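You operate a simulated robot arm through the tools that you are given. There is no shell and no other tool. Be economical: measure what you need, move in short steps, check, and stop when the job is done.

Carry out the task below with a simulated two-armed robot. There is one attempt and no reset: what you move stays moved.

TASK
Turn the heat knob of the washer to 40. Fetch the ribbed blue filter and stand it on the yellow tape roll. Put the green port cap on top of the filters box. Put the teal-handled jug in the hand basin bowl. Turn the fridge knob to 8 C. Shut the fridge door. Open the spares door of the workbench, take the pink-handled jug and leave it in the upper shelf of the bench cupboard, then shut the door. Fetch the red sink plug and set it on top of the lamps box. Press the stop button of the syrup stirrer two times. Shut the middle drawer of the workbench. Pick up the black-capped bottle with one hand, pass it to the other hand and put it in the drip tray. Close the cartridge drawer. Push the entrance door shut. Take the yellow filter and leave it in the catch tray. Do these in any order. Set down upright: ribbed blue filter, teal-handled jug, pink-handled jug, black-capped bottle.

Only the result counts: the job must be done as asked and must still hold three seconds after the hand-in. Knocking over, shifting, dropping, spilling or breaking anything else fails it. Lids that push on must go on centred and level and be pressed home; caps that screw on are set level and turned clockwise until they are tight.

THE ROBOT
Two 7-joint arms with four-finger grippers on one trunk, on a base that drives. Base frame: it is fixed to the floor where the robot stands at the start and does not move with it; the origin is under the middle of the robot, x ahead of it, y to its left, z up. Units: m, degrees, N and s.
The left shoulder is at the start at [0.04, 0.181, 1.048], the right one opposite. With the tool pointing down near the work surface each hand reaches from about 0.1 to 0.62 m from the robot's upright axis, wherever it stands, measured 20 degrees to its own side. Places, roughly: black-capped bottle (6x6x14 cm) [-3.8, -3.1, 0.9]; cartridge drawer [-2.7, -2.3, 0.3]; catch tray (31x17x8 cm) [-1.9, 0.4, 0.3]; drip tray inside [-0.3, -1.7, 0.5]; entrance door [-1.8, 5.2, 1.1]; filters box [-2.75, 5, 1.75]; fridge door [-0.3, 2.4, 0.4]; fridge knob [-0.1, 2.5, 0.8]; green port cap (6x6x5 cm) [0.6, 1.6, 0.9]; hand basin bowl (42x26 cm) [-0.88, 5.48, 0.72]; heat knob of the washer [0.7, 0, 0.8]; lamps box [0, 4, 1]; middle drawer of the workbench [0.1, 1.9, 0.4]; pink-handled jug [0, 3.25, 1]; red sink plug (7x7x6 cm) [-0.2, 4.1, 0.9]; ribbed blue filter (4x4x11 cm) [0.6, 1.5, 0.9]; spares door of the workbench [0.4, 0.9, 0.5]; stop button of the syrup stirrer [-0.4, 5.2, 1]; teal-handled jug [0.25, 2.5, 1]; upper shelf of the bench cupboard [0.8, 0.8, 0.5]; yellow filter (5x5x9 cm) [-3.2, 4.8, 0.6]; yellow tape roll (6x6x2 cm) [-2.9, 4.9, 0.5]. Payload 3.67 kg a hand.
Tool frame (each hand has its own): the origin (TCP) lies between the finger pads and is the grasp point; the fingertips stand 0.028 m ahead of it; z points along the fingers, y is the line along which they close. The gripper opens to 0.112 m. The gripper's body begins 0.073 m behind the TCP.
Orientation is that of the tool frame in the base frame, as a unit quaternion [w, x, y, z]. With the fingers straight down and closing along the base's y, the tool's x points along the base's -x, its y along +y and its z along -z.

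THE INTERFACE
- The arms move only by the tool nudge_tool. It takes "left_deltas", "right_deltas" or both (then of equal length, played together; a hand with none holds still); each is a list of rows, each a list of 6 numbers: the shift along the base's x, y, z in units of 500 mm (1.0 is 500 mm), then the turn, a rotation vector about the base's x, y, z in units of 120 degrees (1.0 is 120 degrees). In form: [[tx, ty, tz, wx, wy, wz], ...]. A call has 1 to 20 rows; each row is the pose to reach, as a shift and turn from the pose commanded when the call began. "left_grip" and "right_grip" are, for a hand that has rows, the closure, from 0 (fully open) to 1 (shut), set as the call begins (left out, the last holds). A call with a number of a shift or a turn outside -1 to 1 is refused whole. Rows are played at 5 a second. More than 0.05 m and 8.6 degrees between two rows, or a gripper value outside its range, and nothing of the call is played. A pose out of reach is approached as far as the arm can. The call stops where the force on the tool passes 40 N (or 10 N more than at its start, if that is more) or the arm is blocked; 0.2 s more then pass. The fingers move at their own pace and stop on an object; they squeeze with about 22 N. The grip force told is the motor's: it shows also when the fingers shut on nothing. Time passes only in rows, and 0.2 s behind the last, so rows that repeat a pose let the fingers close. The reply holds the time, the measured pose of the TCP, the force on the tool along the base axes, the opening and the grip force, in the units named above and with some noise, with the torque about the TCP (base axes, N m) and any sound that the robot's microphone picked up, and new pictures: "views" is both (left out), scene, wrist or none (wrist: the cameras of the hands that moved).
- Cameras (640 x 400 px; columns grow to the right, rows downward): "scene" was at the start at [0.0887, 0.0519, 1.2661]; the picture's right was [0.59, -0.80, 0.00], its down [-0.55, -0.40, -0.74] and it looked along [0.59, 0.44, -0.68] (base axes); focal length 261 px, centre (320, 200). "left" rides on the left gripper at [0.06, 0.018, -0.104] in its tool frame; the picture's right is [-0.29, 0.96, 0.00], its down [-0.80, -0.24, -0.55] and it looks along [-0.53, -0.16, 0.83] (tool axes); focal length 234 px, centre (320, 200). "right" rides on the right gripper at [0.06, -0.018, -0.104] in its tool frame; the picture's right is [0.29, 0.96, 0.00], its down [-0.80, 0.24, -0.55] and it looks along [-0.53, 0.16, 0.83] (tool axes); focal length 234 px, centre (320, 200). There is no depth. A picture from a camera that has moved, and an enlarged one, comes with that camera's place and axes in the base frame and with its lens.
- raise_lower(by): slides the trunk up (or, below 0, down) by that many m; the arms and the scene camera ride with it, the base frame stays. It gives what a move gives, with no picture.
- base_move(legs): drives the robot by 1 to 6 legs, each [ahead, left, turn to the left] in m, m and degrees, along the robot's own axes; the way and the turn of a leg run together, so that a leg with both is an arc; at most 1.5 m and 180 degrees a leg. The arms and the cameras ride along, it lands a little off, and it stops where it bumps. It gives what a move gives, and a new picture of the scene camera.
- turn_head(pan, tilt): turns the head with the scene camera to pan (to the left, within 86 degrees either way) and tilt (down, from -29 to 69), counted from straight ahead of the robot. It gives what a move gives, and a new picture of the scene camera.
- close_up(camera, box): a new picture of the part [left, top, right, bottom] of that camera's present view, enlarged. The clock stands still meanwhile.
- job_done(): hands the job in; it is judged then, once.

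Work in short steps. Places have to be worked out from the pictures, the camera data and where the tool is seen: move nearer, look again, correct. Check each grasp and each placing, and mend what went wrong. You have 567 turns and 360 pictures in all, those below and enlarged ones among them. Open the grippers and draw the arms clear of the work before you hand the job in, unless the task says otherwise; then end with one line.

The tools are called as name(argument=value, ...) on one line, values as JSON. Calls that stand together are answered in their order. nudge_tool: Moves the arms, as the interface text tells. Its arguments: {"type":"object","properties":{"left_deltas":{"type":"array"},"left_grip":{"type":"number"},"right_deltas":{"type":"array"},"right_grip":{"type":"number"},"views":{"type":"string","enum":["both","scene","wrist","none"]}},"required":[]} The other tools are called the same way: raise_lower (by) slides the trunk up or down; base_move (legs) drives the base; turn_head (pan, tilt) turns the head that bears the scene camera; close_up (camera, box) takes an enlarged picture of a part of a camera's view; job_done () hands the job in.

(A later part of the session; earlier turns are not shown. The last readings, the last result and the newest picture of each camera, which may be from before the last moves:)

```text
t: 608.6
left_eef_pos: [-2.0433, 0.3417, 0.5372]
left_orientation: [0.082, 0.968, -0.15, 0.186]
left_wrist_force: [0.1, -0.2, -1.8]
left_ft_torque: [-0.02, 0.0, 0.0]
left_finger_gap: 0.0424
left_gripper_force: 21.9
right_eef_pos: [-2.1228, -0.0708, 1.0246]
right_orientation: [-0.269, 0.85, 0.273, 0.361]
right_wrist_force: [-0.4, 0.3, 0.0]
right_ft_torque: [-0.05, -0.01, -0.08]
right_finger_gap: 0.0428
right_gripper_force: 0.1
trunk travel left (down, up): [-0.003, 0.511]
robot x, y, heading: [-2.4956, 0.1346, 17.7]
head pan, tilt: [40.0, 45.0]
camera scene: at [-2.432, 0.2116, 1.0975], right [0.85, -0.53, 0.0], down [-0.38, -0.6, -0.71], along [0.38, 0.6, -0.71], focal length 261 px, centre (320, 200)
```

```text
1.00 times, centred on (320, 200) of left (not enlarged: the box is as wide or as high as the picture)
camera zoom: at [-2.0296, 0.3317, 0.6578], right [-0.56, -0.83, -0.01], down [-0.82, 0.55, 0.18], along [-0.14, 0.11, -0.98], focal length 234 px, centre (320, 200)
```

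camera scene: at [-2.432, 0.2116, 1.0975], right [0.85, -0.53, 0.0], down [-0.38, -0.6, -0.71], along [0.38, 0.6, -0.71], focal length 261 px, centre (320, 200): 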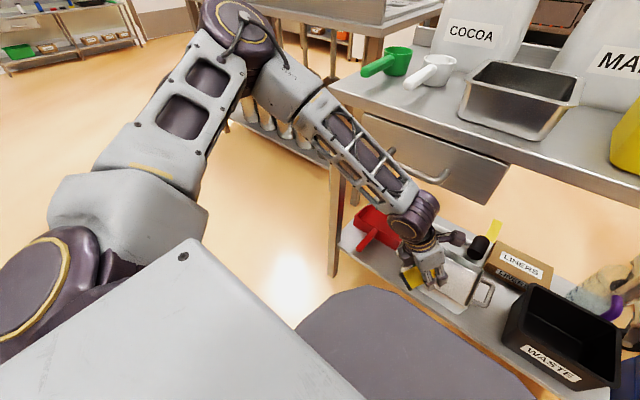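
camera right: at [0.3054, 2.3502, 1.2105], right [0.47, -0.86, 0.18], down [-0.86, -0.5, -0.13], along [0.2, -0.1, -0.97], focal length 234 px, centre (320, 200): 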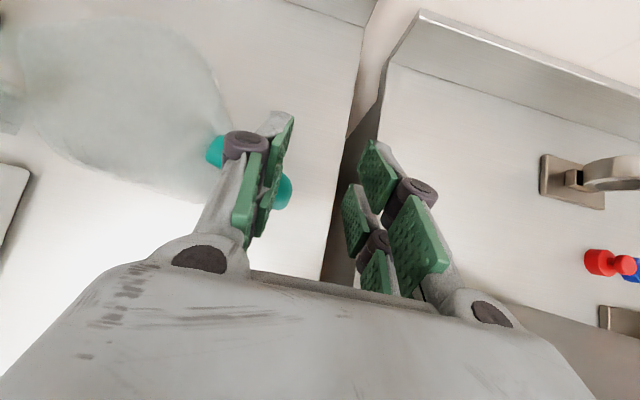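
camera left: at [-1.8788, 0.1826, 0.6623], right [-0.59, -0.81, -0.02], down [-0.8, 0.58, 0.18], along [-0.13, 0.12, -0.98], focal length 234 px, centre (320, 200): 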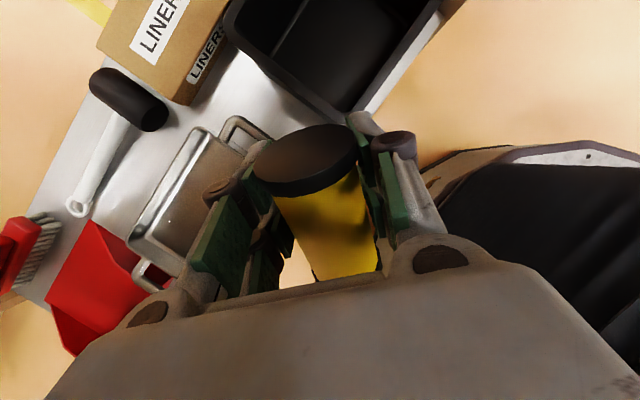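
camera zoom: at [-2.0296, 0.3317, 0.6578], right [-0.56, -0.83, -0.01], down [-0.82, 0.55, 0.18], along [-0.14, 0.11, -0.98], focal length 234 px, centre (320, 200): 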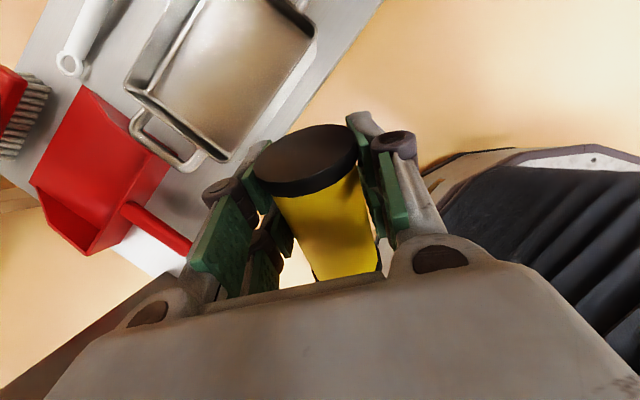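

Elbow clear of the table. Drive forward 0.16 m.

base_move(legs=[[0.16, 0.0, 0]])

close_up(camera="left", box=[0, 0, 640, 400])

```text
t: 609.6
left_eef_pos: [-2.0135, 0.3481, 0.5287]
left_orientation: [0.088, 0.968, -0.16, 0.174]
left_wrist_force: [1.1, 0.1, -1.1]
left_ft_torque: [-0.02, 0.01, 0.01]
left_finger_gap: 0.0426
left_gripper_force: 22.3
right_eef_pos: [-2.0721, -0.0519, 1.0241]
right_orientation: [-0.27, 0.85, 0.274, 0.36]
right_wrist_force: [0.4, -0.5, -0.3]
right_ft_torque: [0.02, -0.01, -0.01]
right_finger_gap: 0.0428
right_gripper_force: 0.0
trunk travel left (down, up): [-0.003, 0.511]
robot x, y, heading: [-2.4464, 0.1492, 18.3]
head pan, tilt: [40.0, 45.0]
stopped in leg 1: the robot was blocked; the commanded pose is now the measured one
camera scene: at [-2.3831, 0.2266, 1.0976], right [0.85, -0.53, 0.0], down [-0.37, -0.6, -0.71], along [0.37, 0.6, -0.71], focal length 261 px, centre (320, 200)
```

scene: 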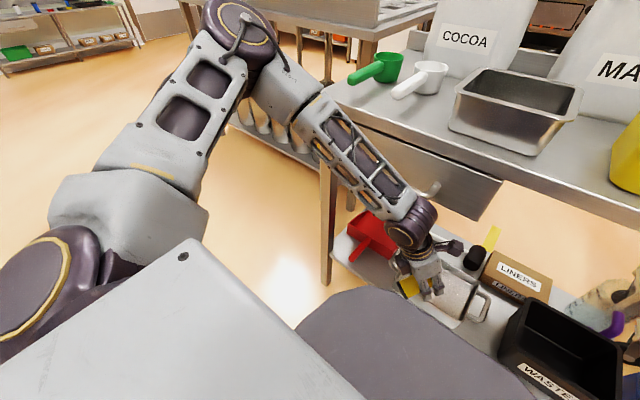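

```text
1.00 times, centred on (320, 200) of left (not enlarged: the box is as wide or as high as the picture)
camera zoom: at [-1.9983, 0.3384, 0.6512], right [-0.58, -0.81, 0.01], down [-0.8, 0.57, 0.19], along [-0.16, 0.11, -0.98], focal length 234 px, centre (320, 200)
```

zoom: 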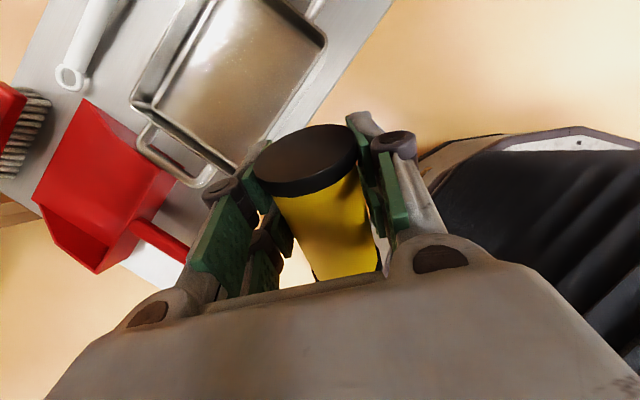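

Still blocked by the drawer side. I'll back off and flip the left wrist to its original roll (camera below), which allows a lower elbow.

base_move(legs=[[-0.15, 0.05, 0]])

```text
t: 611.0
left_eef_pos: [-2.171, 0.3476, 0.5308]
left_orientation: [0.09, 0.967, -0.161, 0.174]
left_wrist_force: [-1.0, 0.0, -0.9]
left_ft_torque: [0.0, -0.06, 0.03]
left_finger_gap: 0.0427
left_gripper_force: 21.5
right_eef_pos: [-2.231, -0.0521, 1.0255]
right_orientation: [-0.27, 0.85, 0.273, 0.36]
right_wrist_force: [-0.5, -0.1, -0.3]
right_ft_torque: [0.03, -0.02, -0.06]
right_finger_gap: 0.0426
right_gripper_force: 0.0
trunk travel left (down, up): [-0.003, 0.511]
robot x, y, heading: [-2.605, 0.1495, 18.1]
head pan, tilt: [40.0, 45.0]
camera scene: at [-2.5413, 0.2275, 1.0976], right [0.85, -0.53, 0.0], down [-0.37, -0.6, -0.71], along [0.38, 0.6, -0.71], focal length 261 px, centre (320, 200)
```

scene: 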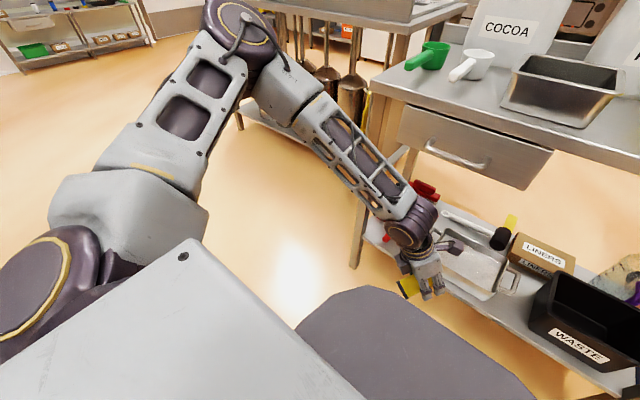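

Raise the trunk 0.2 m, straighten the left hand to tool-down.

raise_lower(by=0.22)

nudge_tool(left_deltas=[[0, 0, 0, 0.038, 0.051, 0], [0, 0, 0, 0.076, 0.101, 0], [0, 0, 0, 0.1138, 0.152, 0]], views="none")

nudge_tool(left_deltas=[[0, 0, 0, 0, 0, 0.071], [0, 0, 0, 0, 0, 0.142], [0, 0, 0, 0, 0, 0.213], [0, 0, 0, 0, 0, 0.284], [0, 0, 0, 0, 0, 0.355], [0, 0, 0, 0, 0, 0.426], [0, 0, 0, 0, 0, 0.497], [0, 0, 0, 0, 0, 0.568], [0, 0, 0, 0, 0, 0.639], [0, 0, 0, 0, 0, 0.71], [0, 0, 0, 0, 0, 0.78], [0, 0, 0, 0, 0, 0.85], [0, 0, 0, 0, 0, 0.92], [0, 0, 0, 0, 0, 0.99]], views="scene")

```text
t: 613.4
left_eef_pos: [-2.1696, 0.3487, 0.7487]
left_orientation: [0.089, 0.968, -0.161, 0.172]
left_wrist_force: [-0.2, -0.5, -1.3]
left_ft_torque: [0.0, 0.0, 0.0]
left_finger_gap: 0.0425
left_gripper_force: 22.4
right_eef_pos: [-2.2291, -0.0532, 1.2427]
right_orientation: [-0.27, 0.85, 0.274, 0.359]
right_wrist_force: [-0.2, 0.6, -0.2]
right_ft_torque: [-0.01, 0.03, -0.02]
right_finger_gap: 0.0427
right_gripper_force: 0.0
trunk travel left (down, up): [-0.223, 0.291]
robot x, y, heading: [-2.6045, 0.1522, 17.8]
head pan, tilt: [40.0, 45.0]
```

```text
t: 614.2
left_eef_pos: [-2.205, 0.3911, 0.7835]
left_orientation: [-0.001, 0.987, -0.164, -0.002]
left_wrist_force: [-0.7, 0.2, -0.8]
left_ft_torque: [-0.02, -0.03, -0.01]
left_finger_gap: 0.0426
left_gripper_force: 22.0
left hand out of reach, approached as far as the arm can: row 1, 2, 3
right_eef_pos: [-2.2309, -0.0522, 1.2436]
right_orientation: [-0.27, 0.85, 0.273, 0.36]
right_wrist_force: [0.5, 0.1, -0.1]
right_ft_torque: [-0.01, 0.01, 0.01]
right_finger_gap: 0.0427
right_gripper_force: 0.1
trunk travel left (down, up): [-0.223, 0.291]
robot x, y, heading: [-2.6018, 0.1509, 18.3]
head pan, tilt: [40.0, 45.0]
```

```text
t: 617.2
left_eef_pos: [-2.2062, 0.3928, 0.7828]
left_orientation: [0.0, 0.642, 0.766, -0.003]
left_wrist_force: [0.2, 0.6, -1.0]
left_ft_torque: [0.02, -0.01, 0.0]
left_finger_gap: 0.0425
left_gripper_force: 22.4
right_eef_pos: [-2.2294, -0.0526, 1.2431]
right_orientation: [-0.27, 0.85, 0.274, 0.359]
right_wrist_force: [-0.8, 0.5, -0.9]
right_ft_torque: [0.02, -0.01, 0.03]
right_finger_gap: 0.0424
right_gripper_force: 0.1
trunk travel left (down, up): [-0.223, 0.291]
robot x, y, heading: [-2.604, 0.1516, 18.0]
head pan, tilt: [40.0, 45.0]
camera scene: at [-2.54, 0.2275, 1.3172], right [0.85, -0.53, 0.0], down [-0.38, -0.6, -0.71], along [0.37, 0.6, -0.71], focal length 261 px, centre (320, 200)
```

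scene: 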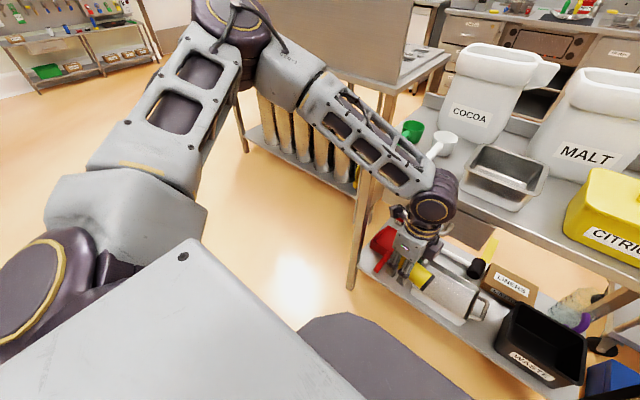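

Rotate the remaining 98°.

nudge_tool(left_deltas=[[0, 0, 0, 0, 0, 0.068], [0, 0, 0, 0, 0, 0.136], [0, 0, 0, 0, 0, 0.204], [0, 0, 0, 0, 0, 0.272], [0, 0, 0, 0, 0, 0.34], [0, 0, 0, 0, 0, 0.409], [0, 0, 0, 0, 0, 0.477], [0, 0, 0, 0, 0, 0.545], [0, 0, 0, 0, 0, 0.613], [0, 0, 0, 0, 0, 0.681], [0, 0, 0, 0, 0, 0.749], [0, 0, 0, 0, 0, 0.817]], views="none")

```text
t: 619.8
left_eef_pos: [-2.2058, 0.392, 0.7828]
left_orientation: [0.003, -0.159, 0.987, -0.002]
left_wrist_force: [-0.7, -0.6, 0.1]
left_ft_torque: [0.03, 0.01, 0.03]
left_finger_gap: 0.0425
left_gripper_force: 21.8
right_eef_pos: [-2.2292, -0.0524, 1.2438]
right_orientation: [-0.27, 0.85, 0.273, 0.36]
right_wrist_force: [-0.6, -0.6, -0.3]
right_ft_torque: [0.0, -0.03, 0.0]
right_finger_gap: 0.0427
right_gripper_force: 0.1
trunk travel left (down, up): [-0.223, 0.291]
robot x, y, heading: [-2.6026, 0.1493, 18.0]
head pan, tilt: [40.0, 45.0]
```

Pitch the (unflipped) left hand up to 20° below horizontal.

nudge_tool(left_deltas=[[0, 0, 0, 0.02, -0.0617, 0], [0, 0, -0.02, 0.04, -0.123, 0], [0, 0, -0.04, 0.06, -0.185, 0], [0, 0, -0.06, 0.08, -0.247, 0], [0, 0, -0.08, 0.1, -0.308, 0], [0, 0, -0.1, 0.12, -0.37, 0], [0, 0, -0.12, 0.14, -0.432, 0], [0, 0, -0.14, 0.16, -0.493, 0], [0, 0, -0.16, 0.18, -0.555, 0]], views="none")

raise_lower(by=-0.22)

turn_head(pan=25, tilt=45)

```text
t: 621.8
left_eef_pos: [-2.2136, 0.4801, 0.81]
left_orientation: [0.569, -0.126, 0.808, 0.087]
left_wrist_force: [0.1, 0.0, -0.7]
left_ft_torque: [0.04, -0.02, 0.03]
left_finger_gap: 0.0424
left_gripper_force: 21.5
left hand out of reach, approached as far as the arm can: row 4, 5, 6, 7, 8, 9
right_eef_pos: [-2.2294, -0.0525, 1.2434]
right_orientation: [-0.27, 0.851, 0.273, 0.359]
right_wrist_force: [-0.9, 0.4, -0.7]
right_ft_torque: [0.01, 0.02, 0.02]
right_finger_gap: 0.0427
right_gripper_force: 0.0
trunk travel left (down, up): [-0.223, 0.291]
robot x, y, heading: [-2.6024, 0.1516, 18.1]
head pan, tilt: [40.0, 45.0]
```

```text
t: 624.1
left_eef_pos: [-2.2132, 0.4806, 0.5887]
left_orientation: [0.568, -0.127, 0.808, 0.088]
left_wrist_force: [0.6, 0.7, -0.6]
left_ft_torque: [0.0, 0.0, 0.0]
left_finger_gap: 0.0423
left_gripper_force: 22.0
right_eef_pos: [-2.2287, -0.0531, 1.0238]
right_orientation: [-0.27, 0.85, 0.273, 0.359]
right_wrist_force: [-0.1, -0.3, -0.9]
right_ft_torque: [-0.01, 0.0, -0.02]
right_finger_gap: 0.0426
right_gripper_force: 0.1
trunk travel left (down, up): [-0.003, 0.511]
robot x, y, heading: [-2.6012, 0.148, 18.1]
head pan, tilt: [40.0, 45.0]
```

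```text
t: 624.9
left_eef_pos: [-2.2123, 0.48, 0.5891]
left_orientation: [0.569, -0.127, 0.808, 0.088]
left_wrist_force: [-0.4, 0.0, -0.1]
left_ft_torque: [0.0, -0.03, 0.02]
left_finger_gap: 0.0423
left_gripper_force: 21.7
right_eef_pos: [-2.2308, -0.0535, 1.0237]
right_orientation: [-0.27, 0.85, 0.274, 0.36]
right_wrist_force: [0.4, 0.2, 0.2]
right_ft_torque: [0.0, -0.01, -0.03]
right_finger_gap: 0.0426
right_gripper_force: 0.1
trunk travel left (down, up): [-0.003, 0.511]
robot x, y, heading: [-2.6074, 0.1503, 18.0]
head pan, tilt: [25.0, 45.0]
camera scene: at [-2.5237, 0.2141, 1.0975], right [0.68, -0.73, 0.0], down [-0.52, -0.48, -0.71], along [0.52, 0.48, -0.71], focal length 261 px, centre (320, 200)
```

scene: 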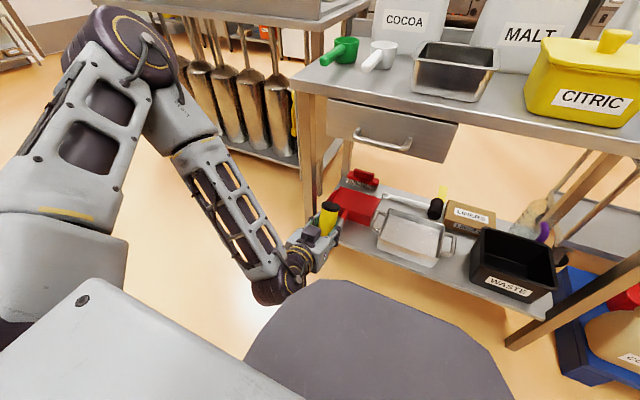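

Now lower the hand with the arm.

nudge_tool(left_deltas=[[0.02, 0, -0.06, 0, 0, 0], [0.04, 0, -0.12, 0, 0, 0], [0.05, -0.02, -0.18, 0, 0, 0], [0.06, -0.04, -0.25, 0, 0, 0], [0.07, -0.06, -0.32, 0, 0, 0]], views="scene")

```text
t: 626.1
left_eef_pos: [-2.1925, 0.5261, 0.5577]
left_orientation: [0.568, -0.126, 0.809, 0.087]
left_wrist_force: [0.2, 0.8, -0.6]
left_ft_torque: [-0.03, -0.02, 0.0]
left_finger_gap: 0.0426
left_gripper_force: 22.4
left hand out of reach, approached as far as the arm can: row 1, 2, 3, 4, 5
right_eef_pos: [-2.2312, -0.0529, 1.0244]
right_orientation: [-0.27, 0.85, 0.273, 0.36]
right_wrist_force: [0.3, 0.1, 0.2]
right_ft_torque: [0.01, 0.01, 0.02]
right_finger_gap: 0.0427
right_gripper_force: 0.1
trunk travel left (down, up): [-0.003, 0.511]
robot x, y, heading: [-2.6018, 0.1507, 18.1]
head pan, tilt: [25.0, 45.0]
camera scene: at [-2.5236, 0.2141, 1.0975], right [0.68, -0.73, 0.0], down [-0.52, -0.48, -0.71], along [0.52, 0.48, -0.71], focal length 261 px, centre (320, 200)
```

scene: 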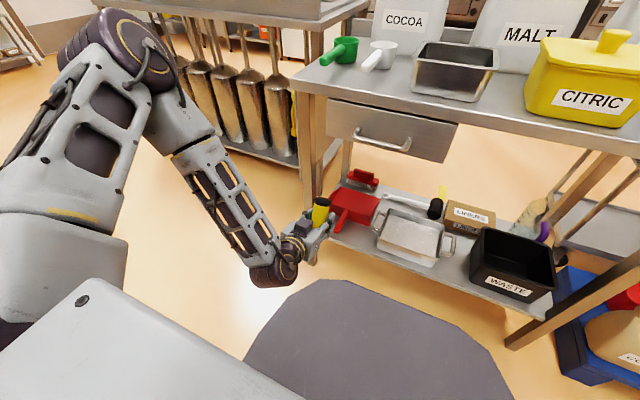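

The elbow is in the wrong branch. Re-do it like at the start: raise to tool-down out to the left, then swing in and down.

nudge_tool(left_deltas=[[-0.038, 0.049, 0.052, -0.018, 0.0555, 0], [-0.076, 0.097, 0.105, -0.036, 0.111, 0], [-0.114, 0.146, 0.157, -0.054, 0.1665, 0], [-0.152, 0.194, 0.21, -0.072, 0.222, 0], [-0.19, 0.243, 0.262, -0.09, 0.2775, 0], [-0.228, 0.292, 0.314, -0.108, 0.333, 0], [-0.266, 0.34, 0.367, -0.126, 0.3885, 0], [-0.304, 0.389, 0.419, -0.144, 0.444, 0], [-0.342, 0.437, 0.472, -0.162, 0.4995, 0], [-0.38, 0.486, 0.524, -0.18, 0.555, 0]], views="scene")

```text
t: 628.3
left_eef_pos: [-2.3842, 0.7655, 0.8193]
left_orientation: [0.001, -0.157, 0.988, -0.003]
left_wrist_force: [-0.9, 0.0, -0.7]
left_ft_torque: [-0.01, 0.04, 0.02]
left_finger_gap: 0.0425
left_gripper_force: 22.1
left hand out of reach, approached as far as the arm can: row 3, 4
right_eef_pos: [-2.2299, -0.0531, 1.0235]
right_orientation: [-0.27, 0.85, 0.273, 0.36]
right_wrist_force: [0.0, 0.6, -0.1]
right_ft_torque: [0.03, 0.01, 0.03]
right_finger_gap: 0.0426
right_gripper_force: 0.1
trunk travel left (down, up): [-0.003, 0.511]
robot x, y, heading: [-2.6003, 0.1538, 18.0]
head pan, tilt: [25.0, 45.0]
camera scene: at [-2.5236, 0.2145, 1.0974], right [0.68, -0.73, 0.0], down [-0.52, -0.48, -0.71], along [0.52, 0.48, -0.71], focal length 261 px, centre (320, 200)
```

scene: 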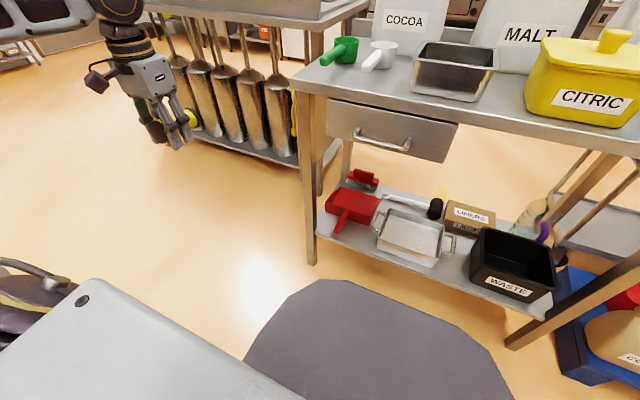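

Now swing in and down as I did for the spares handle.

nudge_tool(left_deltas=[[0.025, -0.0445, -0.06, 0.0179, -0.0552, 0], [0.05, -0.089, -0.12, 0.0358, -0.1104, 0], [0.075, -0.1335, -0.18, 0.0537, -0.1656, 0], [0.1, -0.178, -0.24, 0.0716, -0.2208, 0], [0.125, -0.2225, -0.3, 0.0895, -0.276, 0], [0.15, -0.267, -0.36, 0.1074, -0.3312, 0], [0.175, -0.3115, -0.42, 0.1253, -0.3864, 0], [0.2, -0.356, -0.48, 0.1432, -0.4416, 0], [0.225, -0.4, -0.54, 0.161, -0.497, 0], [0.25, -0.445, -0.6, 0.179, -0.552, 0], [0.275, -0.49, -0.66, 0.197, -0.607, 0], [0.3, -0.534, -0.72, 0.2, -0.62, 0]], views="scene")

```text
t: 630.9
left_eef_pos: [-2.2373, 0.5012, 0.4618]
left_orientation: [0.625, -0.12, 0.766, 0.096]
left_wrist_force: [0.4, -0.5, -0.6]
left_ft_torque: [0.0, 0.02, 0.0]
left_finger_gap: 0.0427
left_gripper_force: 21.8
left hand out of reach, approached as far as the arm can: row 5, 6, 7, 8
right_eef_pos: [-2.2291, -0.052, 1.0243]
right_orientation: [-0.271, 0.85, 0.275, 0.359]
right_wrist_force: [0.1, -0.7, 0.6]
right_ft_torque: [-0.01, 0.01, -0.01]
right_finger_gap: 0.0426
right_gripper_force: 0.0
trunk travel left (down, up): [-0.003, 0.511]
robot x, y, heading: [-2.6018, 0.1511, 18.2]
head pan, tilt: [25.0, 45.0]
camera scene: at [-2.5237, 0.214, 1.0975], right [0.68, -0.73, 0.0], down [-0.52, -0.48, -0.71], along [0.52, 0.48, -0.71], focal length 261 px, centre (320, 200)
```

scene: 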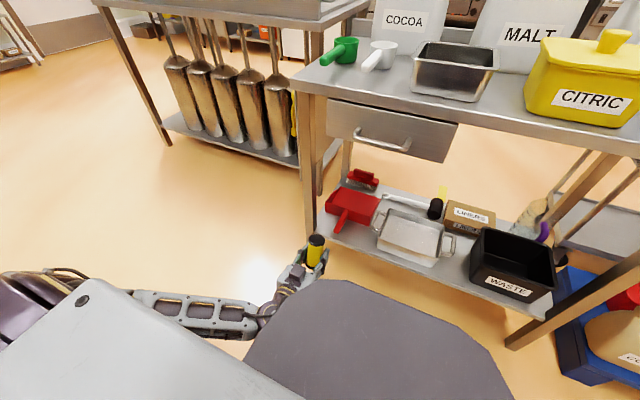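

Now the elbow is low. Shift right 0.24 m and ahead to bring the filter over the tray.

base_move(legs=[[0, -0.25, 0]])

base_move(legs=[[0.22, 0, 0]])

close_up(camera="left", box=[0, 0, 640, 400])

```text
t: 632.7
left_eef_pos: [-2.1606, 0.265, 0.4626]
left_orientation: [0.624, -0.121, 0.766, 0.097]
left_wrist_force: [0.1, -0.8, -0.9]
left_ft_torque: [0.0, 0.01, -0.01]
left_finger_gap: 0.0426
left_gripper_force: 22.4
right_eef_pos: [-2.152, -0.2904, 1.0236]
right_orientation: [-0.271, 0.85, 0.274, 0.359]
right_wrist_force: [0.0, -0.6, -0.1]
right_ft_torque: [0.02, 0.0, 0.02]
right_finger_gap: 0.0427
right_gripper_force: 0.0
trunk travel left (down, up): [-0.003, 0.511]
robot x, y, heading: [-2.5259, -0.0832, 18.3]
head pan, tilt: [25.0, 45.0]
camera scene: at [-2.4465, -0.0236, 1.0975], right [0.68, -0.73, 0.0], down [-0.52, -0.48, -0.71], along [0.52, 0.48, -0.71], focal length 261 px, centre (320, 200)
```

scene: 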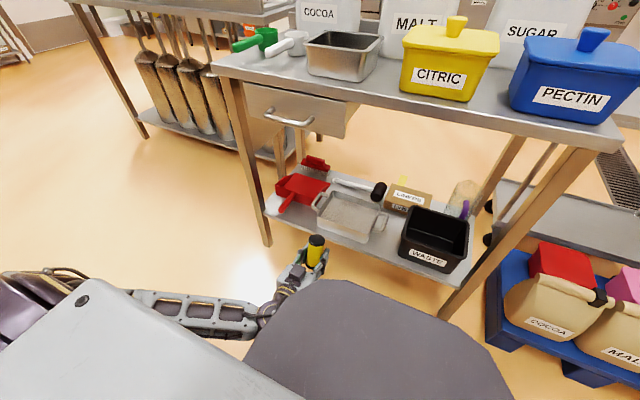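

```text
t: 634.5
left_eef_pos: [-1.9506, 0.3353, 0.462]
left_orientation: [0.623, -0.122, 0.766, 0.097]
left_wrist_force: [-0.5, -0.1, -0.4]
left_ft_torque: [0.0, -0.01, 0.01]
left_finger_gap: 0.0428
left_gripper_force: 21.9
right_eef_pos: [-1.9411, -0.2189, 1.0249]
right_orientation: [-0.271, 0.85, 0.276, 0.359]
right_wrist_force: [0.6, -0.1, -0.1]
right_ft_torque: [0.02, 0.02, 0.03]
right_finger_gap: 0.0426
right_gripper_force: 0.0
trunk travel left (down, up): [-0.003, 0.511]
robot x, y, heading: [-2.3173, -0.0197, 18.4]
head pan, tilt: [25.0, 45.0]
camera scene: at [-2.2369, 0.0465, 1.0974], right [0.69, -0.73, 0.0], down [-0.52, -0.48, -0.71], along [0.51, 0.48, -0.71], focal length 261 px, centre (320, 200)
```

scene: 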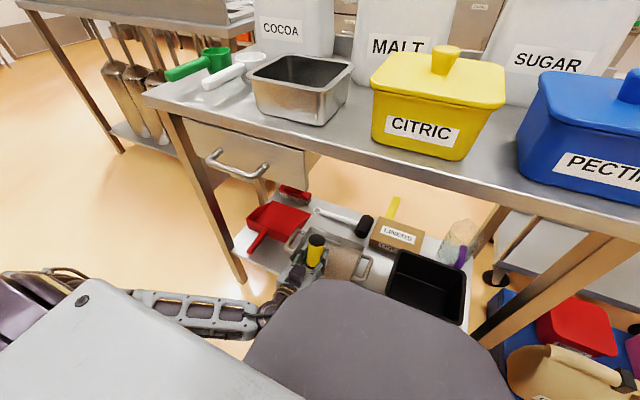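

```text
1.00 times, centred on (320, 200) of left (not enlarged: the box is as wide or as high as the picture)
camera zoom: at [-2.0652, 0.3175, 0.425], right [-0.24, 0.93, 0.28], down [-0.29, -0.34, 0.89], along [0.93, 0.13, 0.35], focal length 234 px, centre (320, 200)
```

zoom: 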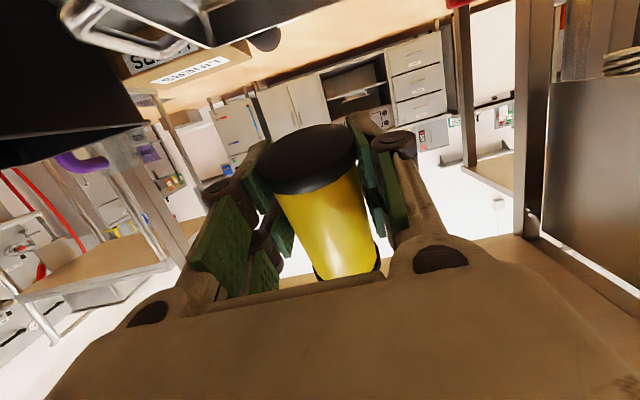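

Almost over the tray. Advance 6 cm with the base, then the arm.

base_move(legs=[[0.06, -0.02, 0]])

nudge_tool(left_deltas=[[0.04, 0.01, 0, 0, 0, 0], [0.08, 0.02, 0, 0, 0, 0]], views="scene")

close_up(camera="scene", box=[230, 190, 430, 315])

```text
t: 635.4
left_eef_pos: [-1.8871, 0.3353, 0.461]
left_orientation: [0.623, -0.122, 0.767, 0.097]
left_wrist_force: [-0.5, -0.7, -0.3]
left_ft_torque: [-0.01, 0.03, -0.03]
left_finger_gap: 0.0427
left_gripper_force: 21.8
right_eef_pos: [-1.8771, -0.2186, 1.0231]
right_orientation: [-0.272, 0.849, 0.276, 0.359]
right_wrist_force: [-0.2, -0.4, 0.5]
right_ft_torque: [0.01, 0.04, 0.06]
right_finger_gap: 0.0425
right_gripper_force: 0.1
trunk travel left (down, up): [-0.003, 0.511]
robot x, y, heading: [-2.2503, -0.0203, 18.2]
head pan, tilt: [25.0, 45.0]
camera scene: at [-2.1728, 0.0462, 1.0974], right [0.69, -0.73, 0.0], down [-0.52, -0.48, -0.71], along [0.51, 0.48, -0.71], focal length 261 px, centre (320, 200)
```

scene: 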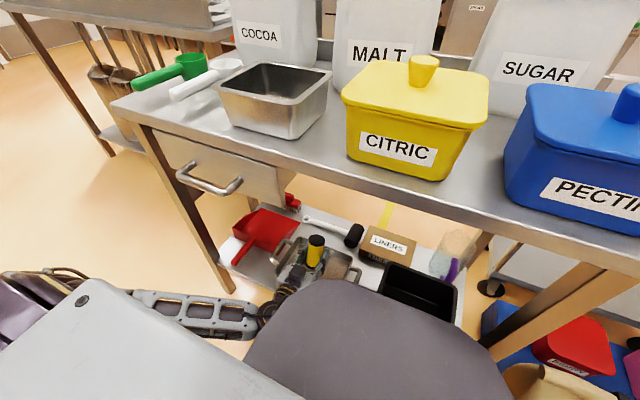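

```text
t: 636.0
left_eef_pos: [-1.8486, 0.3454, 0.4614]
left_orientation: [0.624, -0.121, 0.766, 0.097]
left_wrist_force: [-0.3, 0.2, -0.2]
left_ft_torque: [-0.02, 0.0, 0.02]
left_finger_gap: 0.0426
left_gripper_force: 22.5
right_eef_pos: [-1.8775, -0.2186, 1.0236]
right_orientation: [-0.271, 0.849, 0.276, 0.359]
right_wrist_force: [-0.5, 0.5, -0.2]
right_ft_torque: [0.01, 0.01, -0.01]
right_finger_gap: 0.0425
right_gripper_force: 0.0
trunk travel left (down, up): [-0.003, 0.511]
robot x, y, heading: [-2.2505, -0.0187, 18.3]
head pan, tilt: [25.0, 45.0]
camera scene: at [-2.1741, 0.0463, 1.0975], right [0.69, -0.73, 0.0], down [-0.51, -0.48, -0.71], along [0.51, 0.48, -0.71], focal length 261 px, centre (320, 200)
```

scene: 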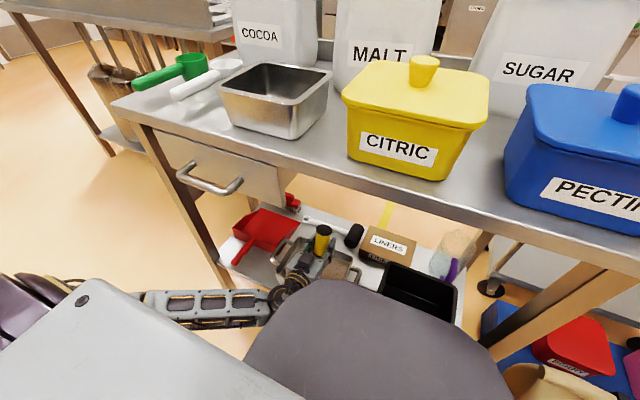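

```text
3.20 times, centred on (330, 252) of scene
camera zoom: at [-2.1741, 0.0463, 1.0975], right [0.69, -0.73, 0.0], down [-0.51, -0.48, -0.71], along [0.51, 0.48, -0.71], focal length 836 px, centre (288, 32)
```

zoom: 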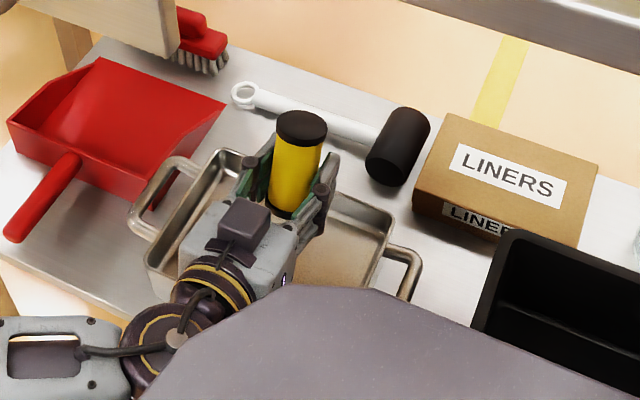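

The filter is over the tray's middle. Lower as far as possible.

nudge_tool(left_deltas=[[0, 0, -0.04, 0, 0, 0], [0, 0, -0.08, 0, 0, 0], [0, 0, -0.12, 0, 0, 0], [0, 0, -0.15, 0, 0, 0]], views="none")

close_up(camera="scene", box=[230, 190, 430, 315])

```text
t: 637.0
left_eef_pos: [-1.8493, 0.3441, 0.3863]
left_orientation: [0.624, -0.121, 0.766, 0.097]
left_wrist_force: [-0.1, -0.3, 0.0]
left_ft_torque: [0.0, -0.02, -0.02]
left_finger_gap: 0.0427
left_gripper_force: 22.0
right_eef_pos: [-1.8785, -0.2191, 1.0233]
right_orientation: [-0.271, 0.85, 0.276, 0.359]
right_wrist_force: [-0.4, 0.2, -0.2]
right_ft_torque: [0.0, 0.01, 0.04]
right_finger_gap: 0.0425
right_gripper_force: 0.0
trunk travel left (down, up): [-0.003, 0.511]
robot x, y, heading: [-2.2528, -0.0152, 18.2]
head pan, tilt: [25.0, 45.0]
```

```text
3.20 times, centred on (330, 252) of scene
camera zoom: at [-2.1741, 0.0463, 1.0975], right [0.69, -0.73, 0.0], down [-0.51, -0.48, -0.71], along [0.51, 0.48, -0.71], focal length 836 px, centre (288, 32)
```

zoom: 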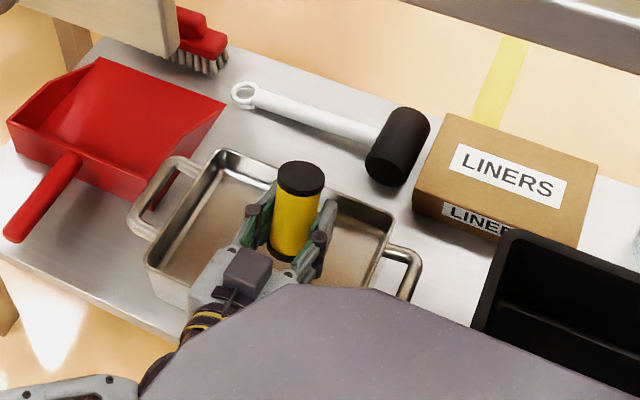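

Lower a little more until contact.

nudge_tool(left_deltas=[[0, 0, -0.02, 0, 0, 0], [0, 0, -0.04, 0, 0, 0], [0, 0, -0.06, 0, 0, 0]], views="none")

```text
t: 637.8
left_eef_pos: [-1.8487, 0.3445, 0.3561]
left_orientation: [0.624, -0.122, 0.765, 0.097]
left_wrist_force: [0.1, 0.6, -1.8]
left_ft_torque: [-0.01, 0.02, -0.04]
left_finger_gap: 0.0425
left_gripper_force: 22.0
right_eef_pos: [-1.8785, -0.2188, 1.0246]
right_orientation: [-0.271, 0.85, 0.276, 0.359]
right_wrist_force: [-0.1, 0.1, -0.4]
right_ft_torque: [0.02, -0.01, 0.02]
right_finger_gap: 0.0428
right_gripper_force: 0.2
trunk travel left (down, up): [-0.003, 0.511]
robot x, y, heading: [-2.2539, -0.0187, 18.3]
head pan, tilt: [25.0, 45.0]
```

nudge_tool(left_deltas=[[0, 0, -0.02, 0, 0, 0], [0, 0, -0.04, 0, 0, 0]], views="none")

close_up(camera="scene", box=[230, 190, 430, 315])

```text
t: 638.4
left_eef_pos: [-1.8489, 0.3455, 0.3368]
left_orientation: [0.624, -0.122, 0.766, 0.098]
left_wrist_force: [-0.1, -0.1, -1.4]
left_ft_torque: [-0.02, 0.03, -0.01]
left_finger_gap: 0.0426
left_gripper_force: 21.8
right_eef_pos: [-1.8789, -0.218, 1.0226]
right_orientation: [-0.271, 0.849, 0.276, 0.358]
right_wrist_force: [-0.2, 0.2, 0.3]
right_ft_torque: [-0.01, -0.02, 0.0]
right_finger_gap: 0.0428
right_gripper_force: 0.0
trunk travel left (down, up): [-0.003, 0.511]
robot x, y, heading: [-2.256, -0.0171, 18.2]
head pan, tilt: [25.0, 45.0]
```

```text
3.20 times, centred on (330, 252) of scene
camera zoom: at [-2.1741, 0.0463, 1.0975], right [0.69, -0.73, 0.0], down [-0.51, -0.48, -0.71], along [0.51, 0.48, -0.71], focal length 836 px, centre (288, 32)
```

zoom: 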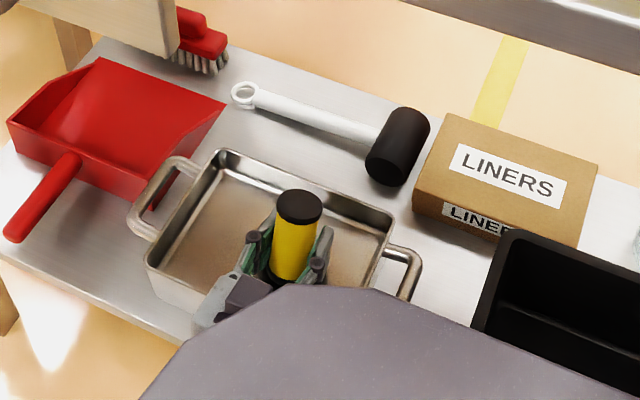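

Nearly on the tray floor. One more centimetre, then release.

nudge_tool(left_deltas=[[0, 0, -0.01, 0, 0, 0], [0, 0, -0.024, 0, 0, 0]], views="none")

nudge_tool(left_deltas=[[0, 0, 0, 0, 0, 0], [0, 0, 0, 0, 0, 0]], left_grip=0.45, views="none")

nudge_tool(left_deltas=[[-0.01, -0.003, 0.03, 0, 0, 0], [-0.04, -0.013, 0.07, 0, 0, 0], [-0.1, -0.033, 0.12, 0, 0, 0], [-0.18, -0.06, 0.16, 0, 0, 0], [-0.26, -0.085, 0.18, 0, 0, 0]], views="none")

close_up(camera="scene", box=[230, 190, 430, 315])

```text
t: 638.9
left_eef_pos: [-1.8457, 0.3459, 0.3384]
left_orientation: [0.63, -0.123, 0.761, 0.099]
left_wrist_force: [-2.8, -1.9, 16.3]
left_ft_torque: [-0.13, 1.25, 0.11]
left_finger_gap: 0.0428
left_gripper_force: 22.5
right_eef_pos: [-1.8796, -0.2192, 1.0249]
right_orientation: [-0.272, 0.849, 0.277, 0.359]
right_wrist_force: [-0.3, -0.3, -0.1]
right_ft_torque: [0.01, 0.04, -0.02]
right_finger_gap: 0.0427
right_gripper_force: 0.1
trunk travel left (down, up): [-0.003, 0.511]
robot x, y, heading: [-2.2533, -0.0165, 18.4]
head pan, tilt: [25.0, 45.0]
stopped in row 2 (left hand): the force on the tool passed its limit at 50 N (the readings are from after the stop); the commanded pose is now the measured one
```

```text
t: 639.5
left_eef_pos: [-1.8454, 0.3447, 0.3385]
left_orientation: [0.63, -0.121, 0.761, 0.097]
left_wrist_force: [1.8, -1.5, 20.8]
left_ft_torque: [-0.27, 1.66, 0.15]
left_finger_gap: 0.0612
left_gripper_force: 0.1
right_eef_pos: [-1.8785, -0.2195, 1.0238]
right_orientation: [-0.273, 0.848, 0.277, 0.359]
right_wrist_force: [-0.3, 0.0, 1.0]
right_ft_torque: [-0.02, 0.0, 0.01]
right_finger_gap: 0.0426
right_gripper_force: 0.0
trunk travel left (down, up): [-0.003, 0.511]
robot x, y, heading: [-2.2553, -0.0171, 18.2]
head pan, tilt: [25.0, 45.0]
```

```text
t: 640.7
left_eef_pos: [-1.9764, 0.3025, 0.4248]
left_orientation: [0.629, -0.121, 0.761, 0.097]
left_wrist_force: [0.2, 0.0, -0.1]
left_ft_torque: [0.02, -0.03, -0.01]
left_finger_gap: 0.0615
left_gripper_force: 0.1
right_eef_pos: [-1.8796, -0.2194, 1.0245]
right_orientation: [-0.271, 0.849, 0.276, 0.36]
right_wrist_force: [-0.1, 0.3, 0.2]
right_ft_torque: [-0.04, 0.0, 0.01]
right_finger_gap: 0.0426
right_gripper_force: 0.1
trunk travel left (down, up): [-0.003, 0.511]
robot x, y, heading: [-2.2536, -0.0186, 18.5]
head pan, tilt: [25.0, 45.0]
```

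```text
3.20 times, centred on (330, 252) of scene
camera zoom: at [-2.1746, 0.0461, 1.0975], right [0.69, -0.73, 0.0], down [-0.51, -0.48, -0.71], along [0.51, 0.49, -0.71], focal length 836 px, centre (288, 32)
```

zoom: 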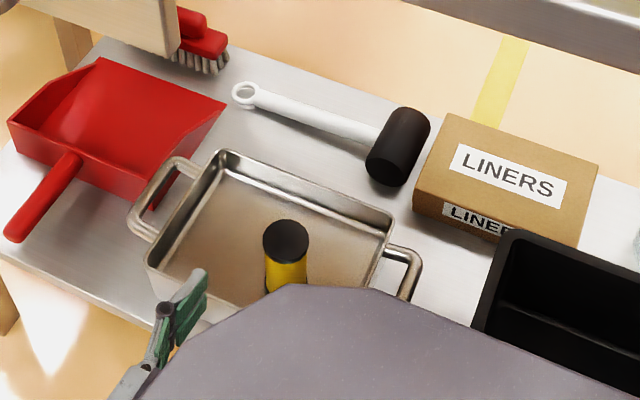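

The yellow filter stands in the catch tray. Next the cartridge drawer to the south. Back off, turn right 90° and look.

base_move(legs=[[-0.2, 0, 0], [0, 0, -90]])

turn_head(pan=0, tilt=20)

```text
t: 646.5
left_eef_pos: [-2.1175, -0.354, 0.4243]
left_orientation: [0.515, 0.451, 0.627, -0.373]
left_wrist_force: [0.3, 0.4, 0.4]
left_ft_torque: [-0.02, -0.01, -0.01]
left_finger_gap: 0.0616
left_gripper_force: 0.0
right_eef_pos: [-2.638, -0.456, 1.0227]
right_orientation: [0.06, 0.798, -0.402, 0.446]
right_wrist_force: [0.1, -0.2, 0.4]
right_ft_torque: [0.01, 0.01, 0.0]
right_finger_gap: 0.0426
right_gripper_force: 0.1
trunk travel left (down, up): [-0.003, 0.511]
robot x, y, heading: [-2.4406, -0.0787, -71.1]
head pan, tilt: [25.0, 45.0]
camera scene: at [-2.3762, -0.1548, 1.0975], right [-0.72, -0.69, 0.0], down [-0.49, 0.51, -0.71], along [0.49, -0.51, -0.71], focal length 261 px, centre (320, 200)
```

scene: 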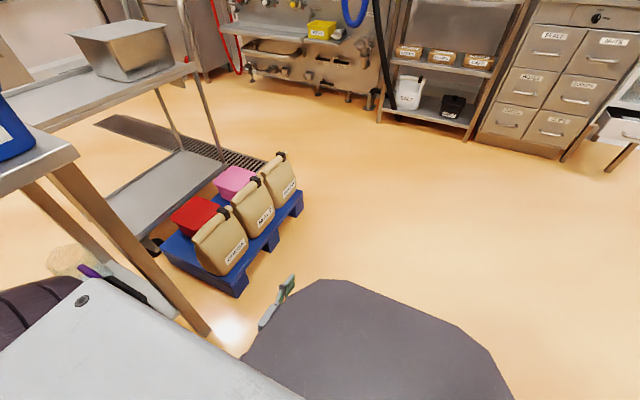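

```text
t: 647.4
left_eef_pos: [-2.1168, -0.353, 0.4258]
left_orientation: [0.515, 0.45, 0.627, -0.372]
left_wrist_force: [-0.7, 0.1, -0.7]
left_ft_torque: [-0.01, -0.02, -0.02]
left_finger_gap: 0.0618
left_gripper_force: 0.0
right_eef_pos: [-2.6378, -0.4561, 1.0236]
right_orientation: [0.06, 0.798, -0.402, 0.446]
right_wrist_force: [-0.4, 0.1, -0.3]
right_ft_torque: [-0.01, -0.01, 0.0]
right_finger_gap: 0.0427
right_gripper_force: 0.1
trunk travel left (down, up): [-0.003, 0.511]
robot x, y, heading: [-2.4387, -0.0754, -71.4]
head pan, tilt: [0.0, 20.0]
camera scene: at [-2.4023, -0.1842, 1.1361], right [-0.95, -0.32, 0.0], down [-0.11, 0.32, -0.94], along [0.3, -0.89, -0.34], focal length 261 px, centre (320, 200)
```

scene: 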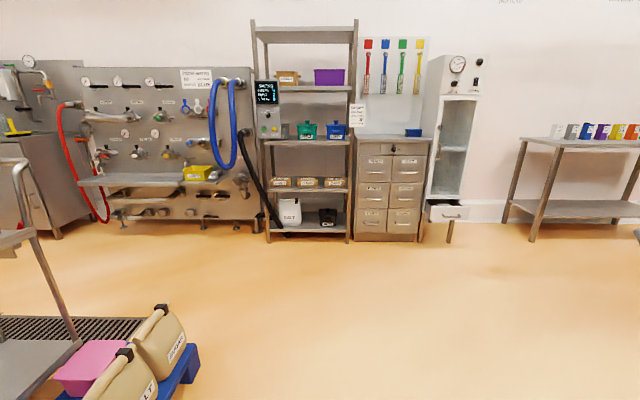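

The open cartridge drawer is the low white one under the tall cabinet. Extend the left fist low (z≈0.33) and drive over.

nudge_tool(left_deltas=[[0.025, -0.075, -0.02, 0, 0, 0], [0.05, -0.15, -0.06, 0, 0, 0], [0.075, -0.225, -0.1, 0, 0, 0], [0.1, -0.3, -0.15, 0, 0, 0]], left_grip=1, views="none")

base_move(legs=[[0.3, -1.15, 0], [0.9, 0, 0]])

turn_head(pan=10, tilt=40)

```text
t: 648.4
left_eef_pos: [-2.0659, -0.5063, 0.3504]
left_orientation: [0.514, 0.451, 0.628, -0.372]
left_wrist_force: [0.6, -0.3, 0.0]
left_ft_torque: [0.01, 0.01, -0.04]
left_finger_gap: 0.0
left_gripper_force: 22.1
right_eef_pos: [-2.6383, -0.4564, 1.0242]
right_orientation: [0.06, 0.797, -0.402, 0.446]
right_wrist_force: [-0.1, 0.8, 0.4]
right_ft_torque: [0.02, 0.05, 0.02]
right_finger_gap: 0.0428
right_gripper_force: 0.2
trunk travel left (down, up): [-0.003, 0.511]
robot x, y, heading: [-2.4379, -0.078, -71.5]
head pan, tilt: [0.0, 20.0]
```

```text
t: 650.9
left_eef_pos: [-2.3002, -0.6733, 0.3427]
left_orientation: [0.506, 0.451, 0.63, -0.379]
left_wrist_force: [-0.5, 0.3, 0.5]
left_ft_torque: [-0.01, -0.03, 0.04]
left_finger_gap: 0.0001
left_gripper_force: 21.7
right_eef_pos: [-2.864, -0.6177, 1.0279]
right_orientation: [0.076, 0.794, -0.416, 0.436]
right_wrist_force: [-0.1, 0.2, 0.1]
right_ft_torque: [0.01, -0.02, -0.04]
right_finger_gap: 0.0425
right_gripper_force: 0.0
trunk travel left (down, up): [-0.003, 0.511]
robot x, y, heading: [-2.6708, -0.2453, -72.1]
head pan, tilt: [0.0, 20.0]
stopped in leg 1: the robot was blocked; the commanded pose is now the measured one
camera scene: at [-2.6152, -0.3493, 1.1353], right [-0.95, -0.31, 0.02], down [-0.13, 0.33, -0.94], along [0.28, -0.89, -0.35], focal length 261 px, centre (320, 200)
```

scene: 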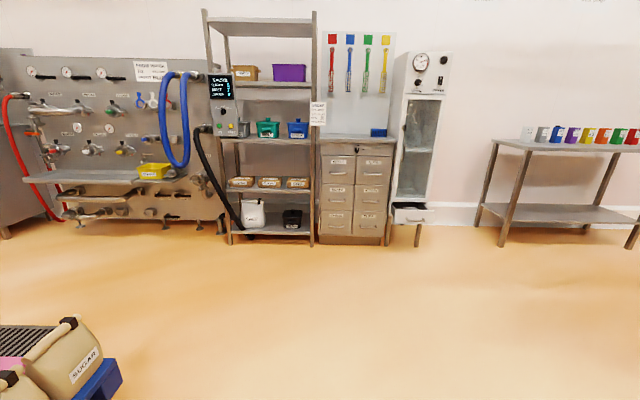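

```text
t: 651.8
left_eef_pos: [-2.3022, -0.6732, 0.341]
left_orientation: [0.505, 0.45, 0.631, -0.38]
left_wrist_force: [0.0, -0.1, 0.4]
left_ft_torque: [0.01, 0.01, -0.02]
left_finger_gap: 0.0001
left_gripper_force: 21.5
right_eef_pos: [-2.8639, -0.6173, 1.0311]
right_orientation: [0.077, 0.793, -0.415, 0.438]
right_wrist_force: [0.2, 0.9, -0.7]
right_ft_torque: [-0.01, 0.02, -0.04]
right_finger_gap: 0.0427
right_gripper_force: 0.2
trunk travel left (down, up): [-0.003, 0.511]
robot x, y, heading: [-2.6766, -0.2392, -71.9]
head pan, tilt: [10.0, 40.0]
camera scene: at [-2.6043, -0.3346, 1.1032], right [-0.88, -0.47, 0.02], down [-0.32, 0.57, -0.76], along [0.34, -0.68, -0.65], focal length 261 px, centre (320, 200)
```

scene: 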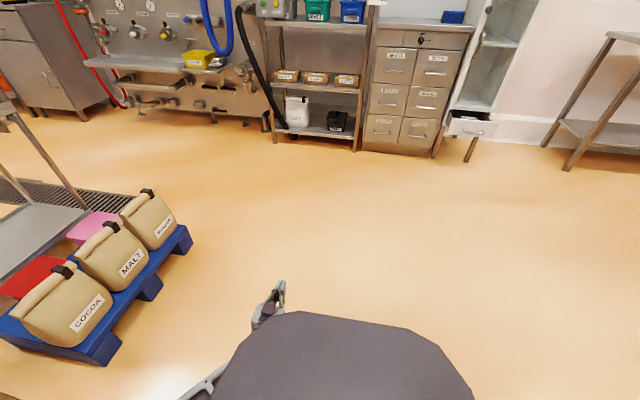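

The kettle stand is on my right rear. Move forward first, then right.

base_move(legs=[[0.2, 0.1, 0], [0.6, 0, 0], [0, -0.95, 0]])

```text
t: 661.2
left_eef_pos: [-2.8676, -1.6933, 0.3501]
left_orientation: [0.513, 0.454, 0.625, -0.375]
left_wrist_force: [0.4, 0.7, -0.4]
left_ft_torque: [0.0, -0.01, 0.02]
left_finger_gap: 0.0
left_gripper_force: 21.7
right_eef_pos: [-3.4446, -1.6382, 1.0272]
right_orientation: [0.071, 0.789, -0.414, 0.449]
right_wrist_force: [0.7, 0.1, 0.3]
right_ft_torque: [0.0, 0.0, 0.02]
right_finger_gap: 0.0426
right_gripper_force: 0.0
trunk travel left (down, up): [-0.003, 0.511]
robot x, y, heading: [-3.2312, -1.2658, -71.8]
head pan, tilt: [10.0, 40.0]
heard: click, click
camera scene: at [-3.1884, -1.3542, 1.1048], right [-0.88, -0.47, 0.0], down [-0.3, 0.57, -0.77], along [0.36, -0.68, -0.64], focal length 261 px, centre (320, 200)
```

scene: 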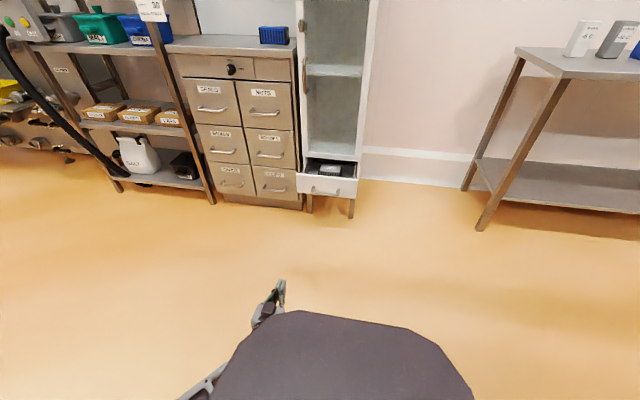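

Drawer front is ~0.6 m ahead, z≈0.26–0.35. Lower the fist to z≈0.30 and drive ahead.

nudge_tool(left_deltas=[[0, 0, -0.05, 0, 0, 0], [0, 0, -0.1, 0, 0, 0]], views="none")

base_move(legs=[[0.5, -0.05, 0]])

```text
t: 661.8
left_eef_pos: [-2.8678, -1.6936, 0.2984]
left_orientation: [0.512, 0.455, 0.625, -0.375]
left_wrist_force: [0.7, 1.2, 0.9]
left_ft_torque: [0.0, 0.02, -0.04]
left_finger_gap: 0.0001
left_gripper_force: 22.1
right_eef_pos: [-3.4449, -1.637, 1.0264]
right_orientation: [0.071, 0.789, -0.415, 0.448]
right_wrist_force: [0.0, 0.5, -0.3]
right_ft_torque: [-0.01, 0.0, -0.04]
right_finger_gap: 0.0427
right_gripper_force: 0.1
trunk travel left (down, up): [-0.003, 0.511]
robot x, y, heading: [-3.2354, -1.2593, -71.8]
head pan, tilt: [10.0, 40.0]
```

```text
t: 664.8
left_eef_pos: [-2.7569, -2.1801, 0.2983]
left_orientation: [0.514, 0.453, 0.626, -0.374]
left_wrist_force: [0.7, 0.6, -0.3]
left_ft_torque: [0.02, -0.02, -0.02]
left_finger_gap: 0.0
left_gripper_force: 21.6
right_eef_pos: [-3.3354, -2.1264, 1.0265]
right_orientation: [0.071, 0.79, -0.413, 0.448]
right_wrist_force: [-0.1, -0.4, -0.3]
right_ft_torque: [0.01, 0.01, 0.0]
right_finger_gap: 0.0427
right_gripper_force: 0.0
trunk travel left (down, up): [-0.003, 0.511]
robot x, y, heading: [-3.1253, -1.75, -71.5]
head pan, tilt: [10.0, 40.0]
camera scene: at [-3.0794, -1.8429, 1.1047], right [-0.88, -0.47, 0.0], down [-0.31, 0.57, -0.77], along [0.36, -0.67, -0.64], focal length 261 px, centre (320, 200)
```

scene: 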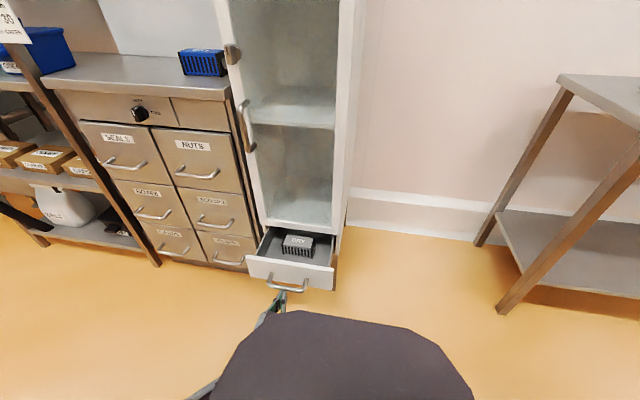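

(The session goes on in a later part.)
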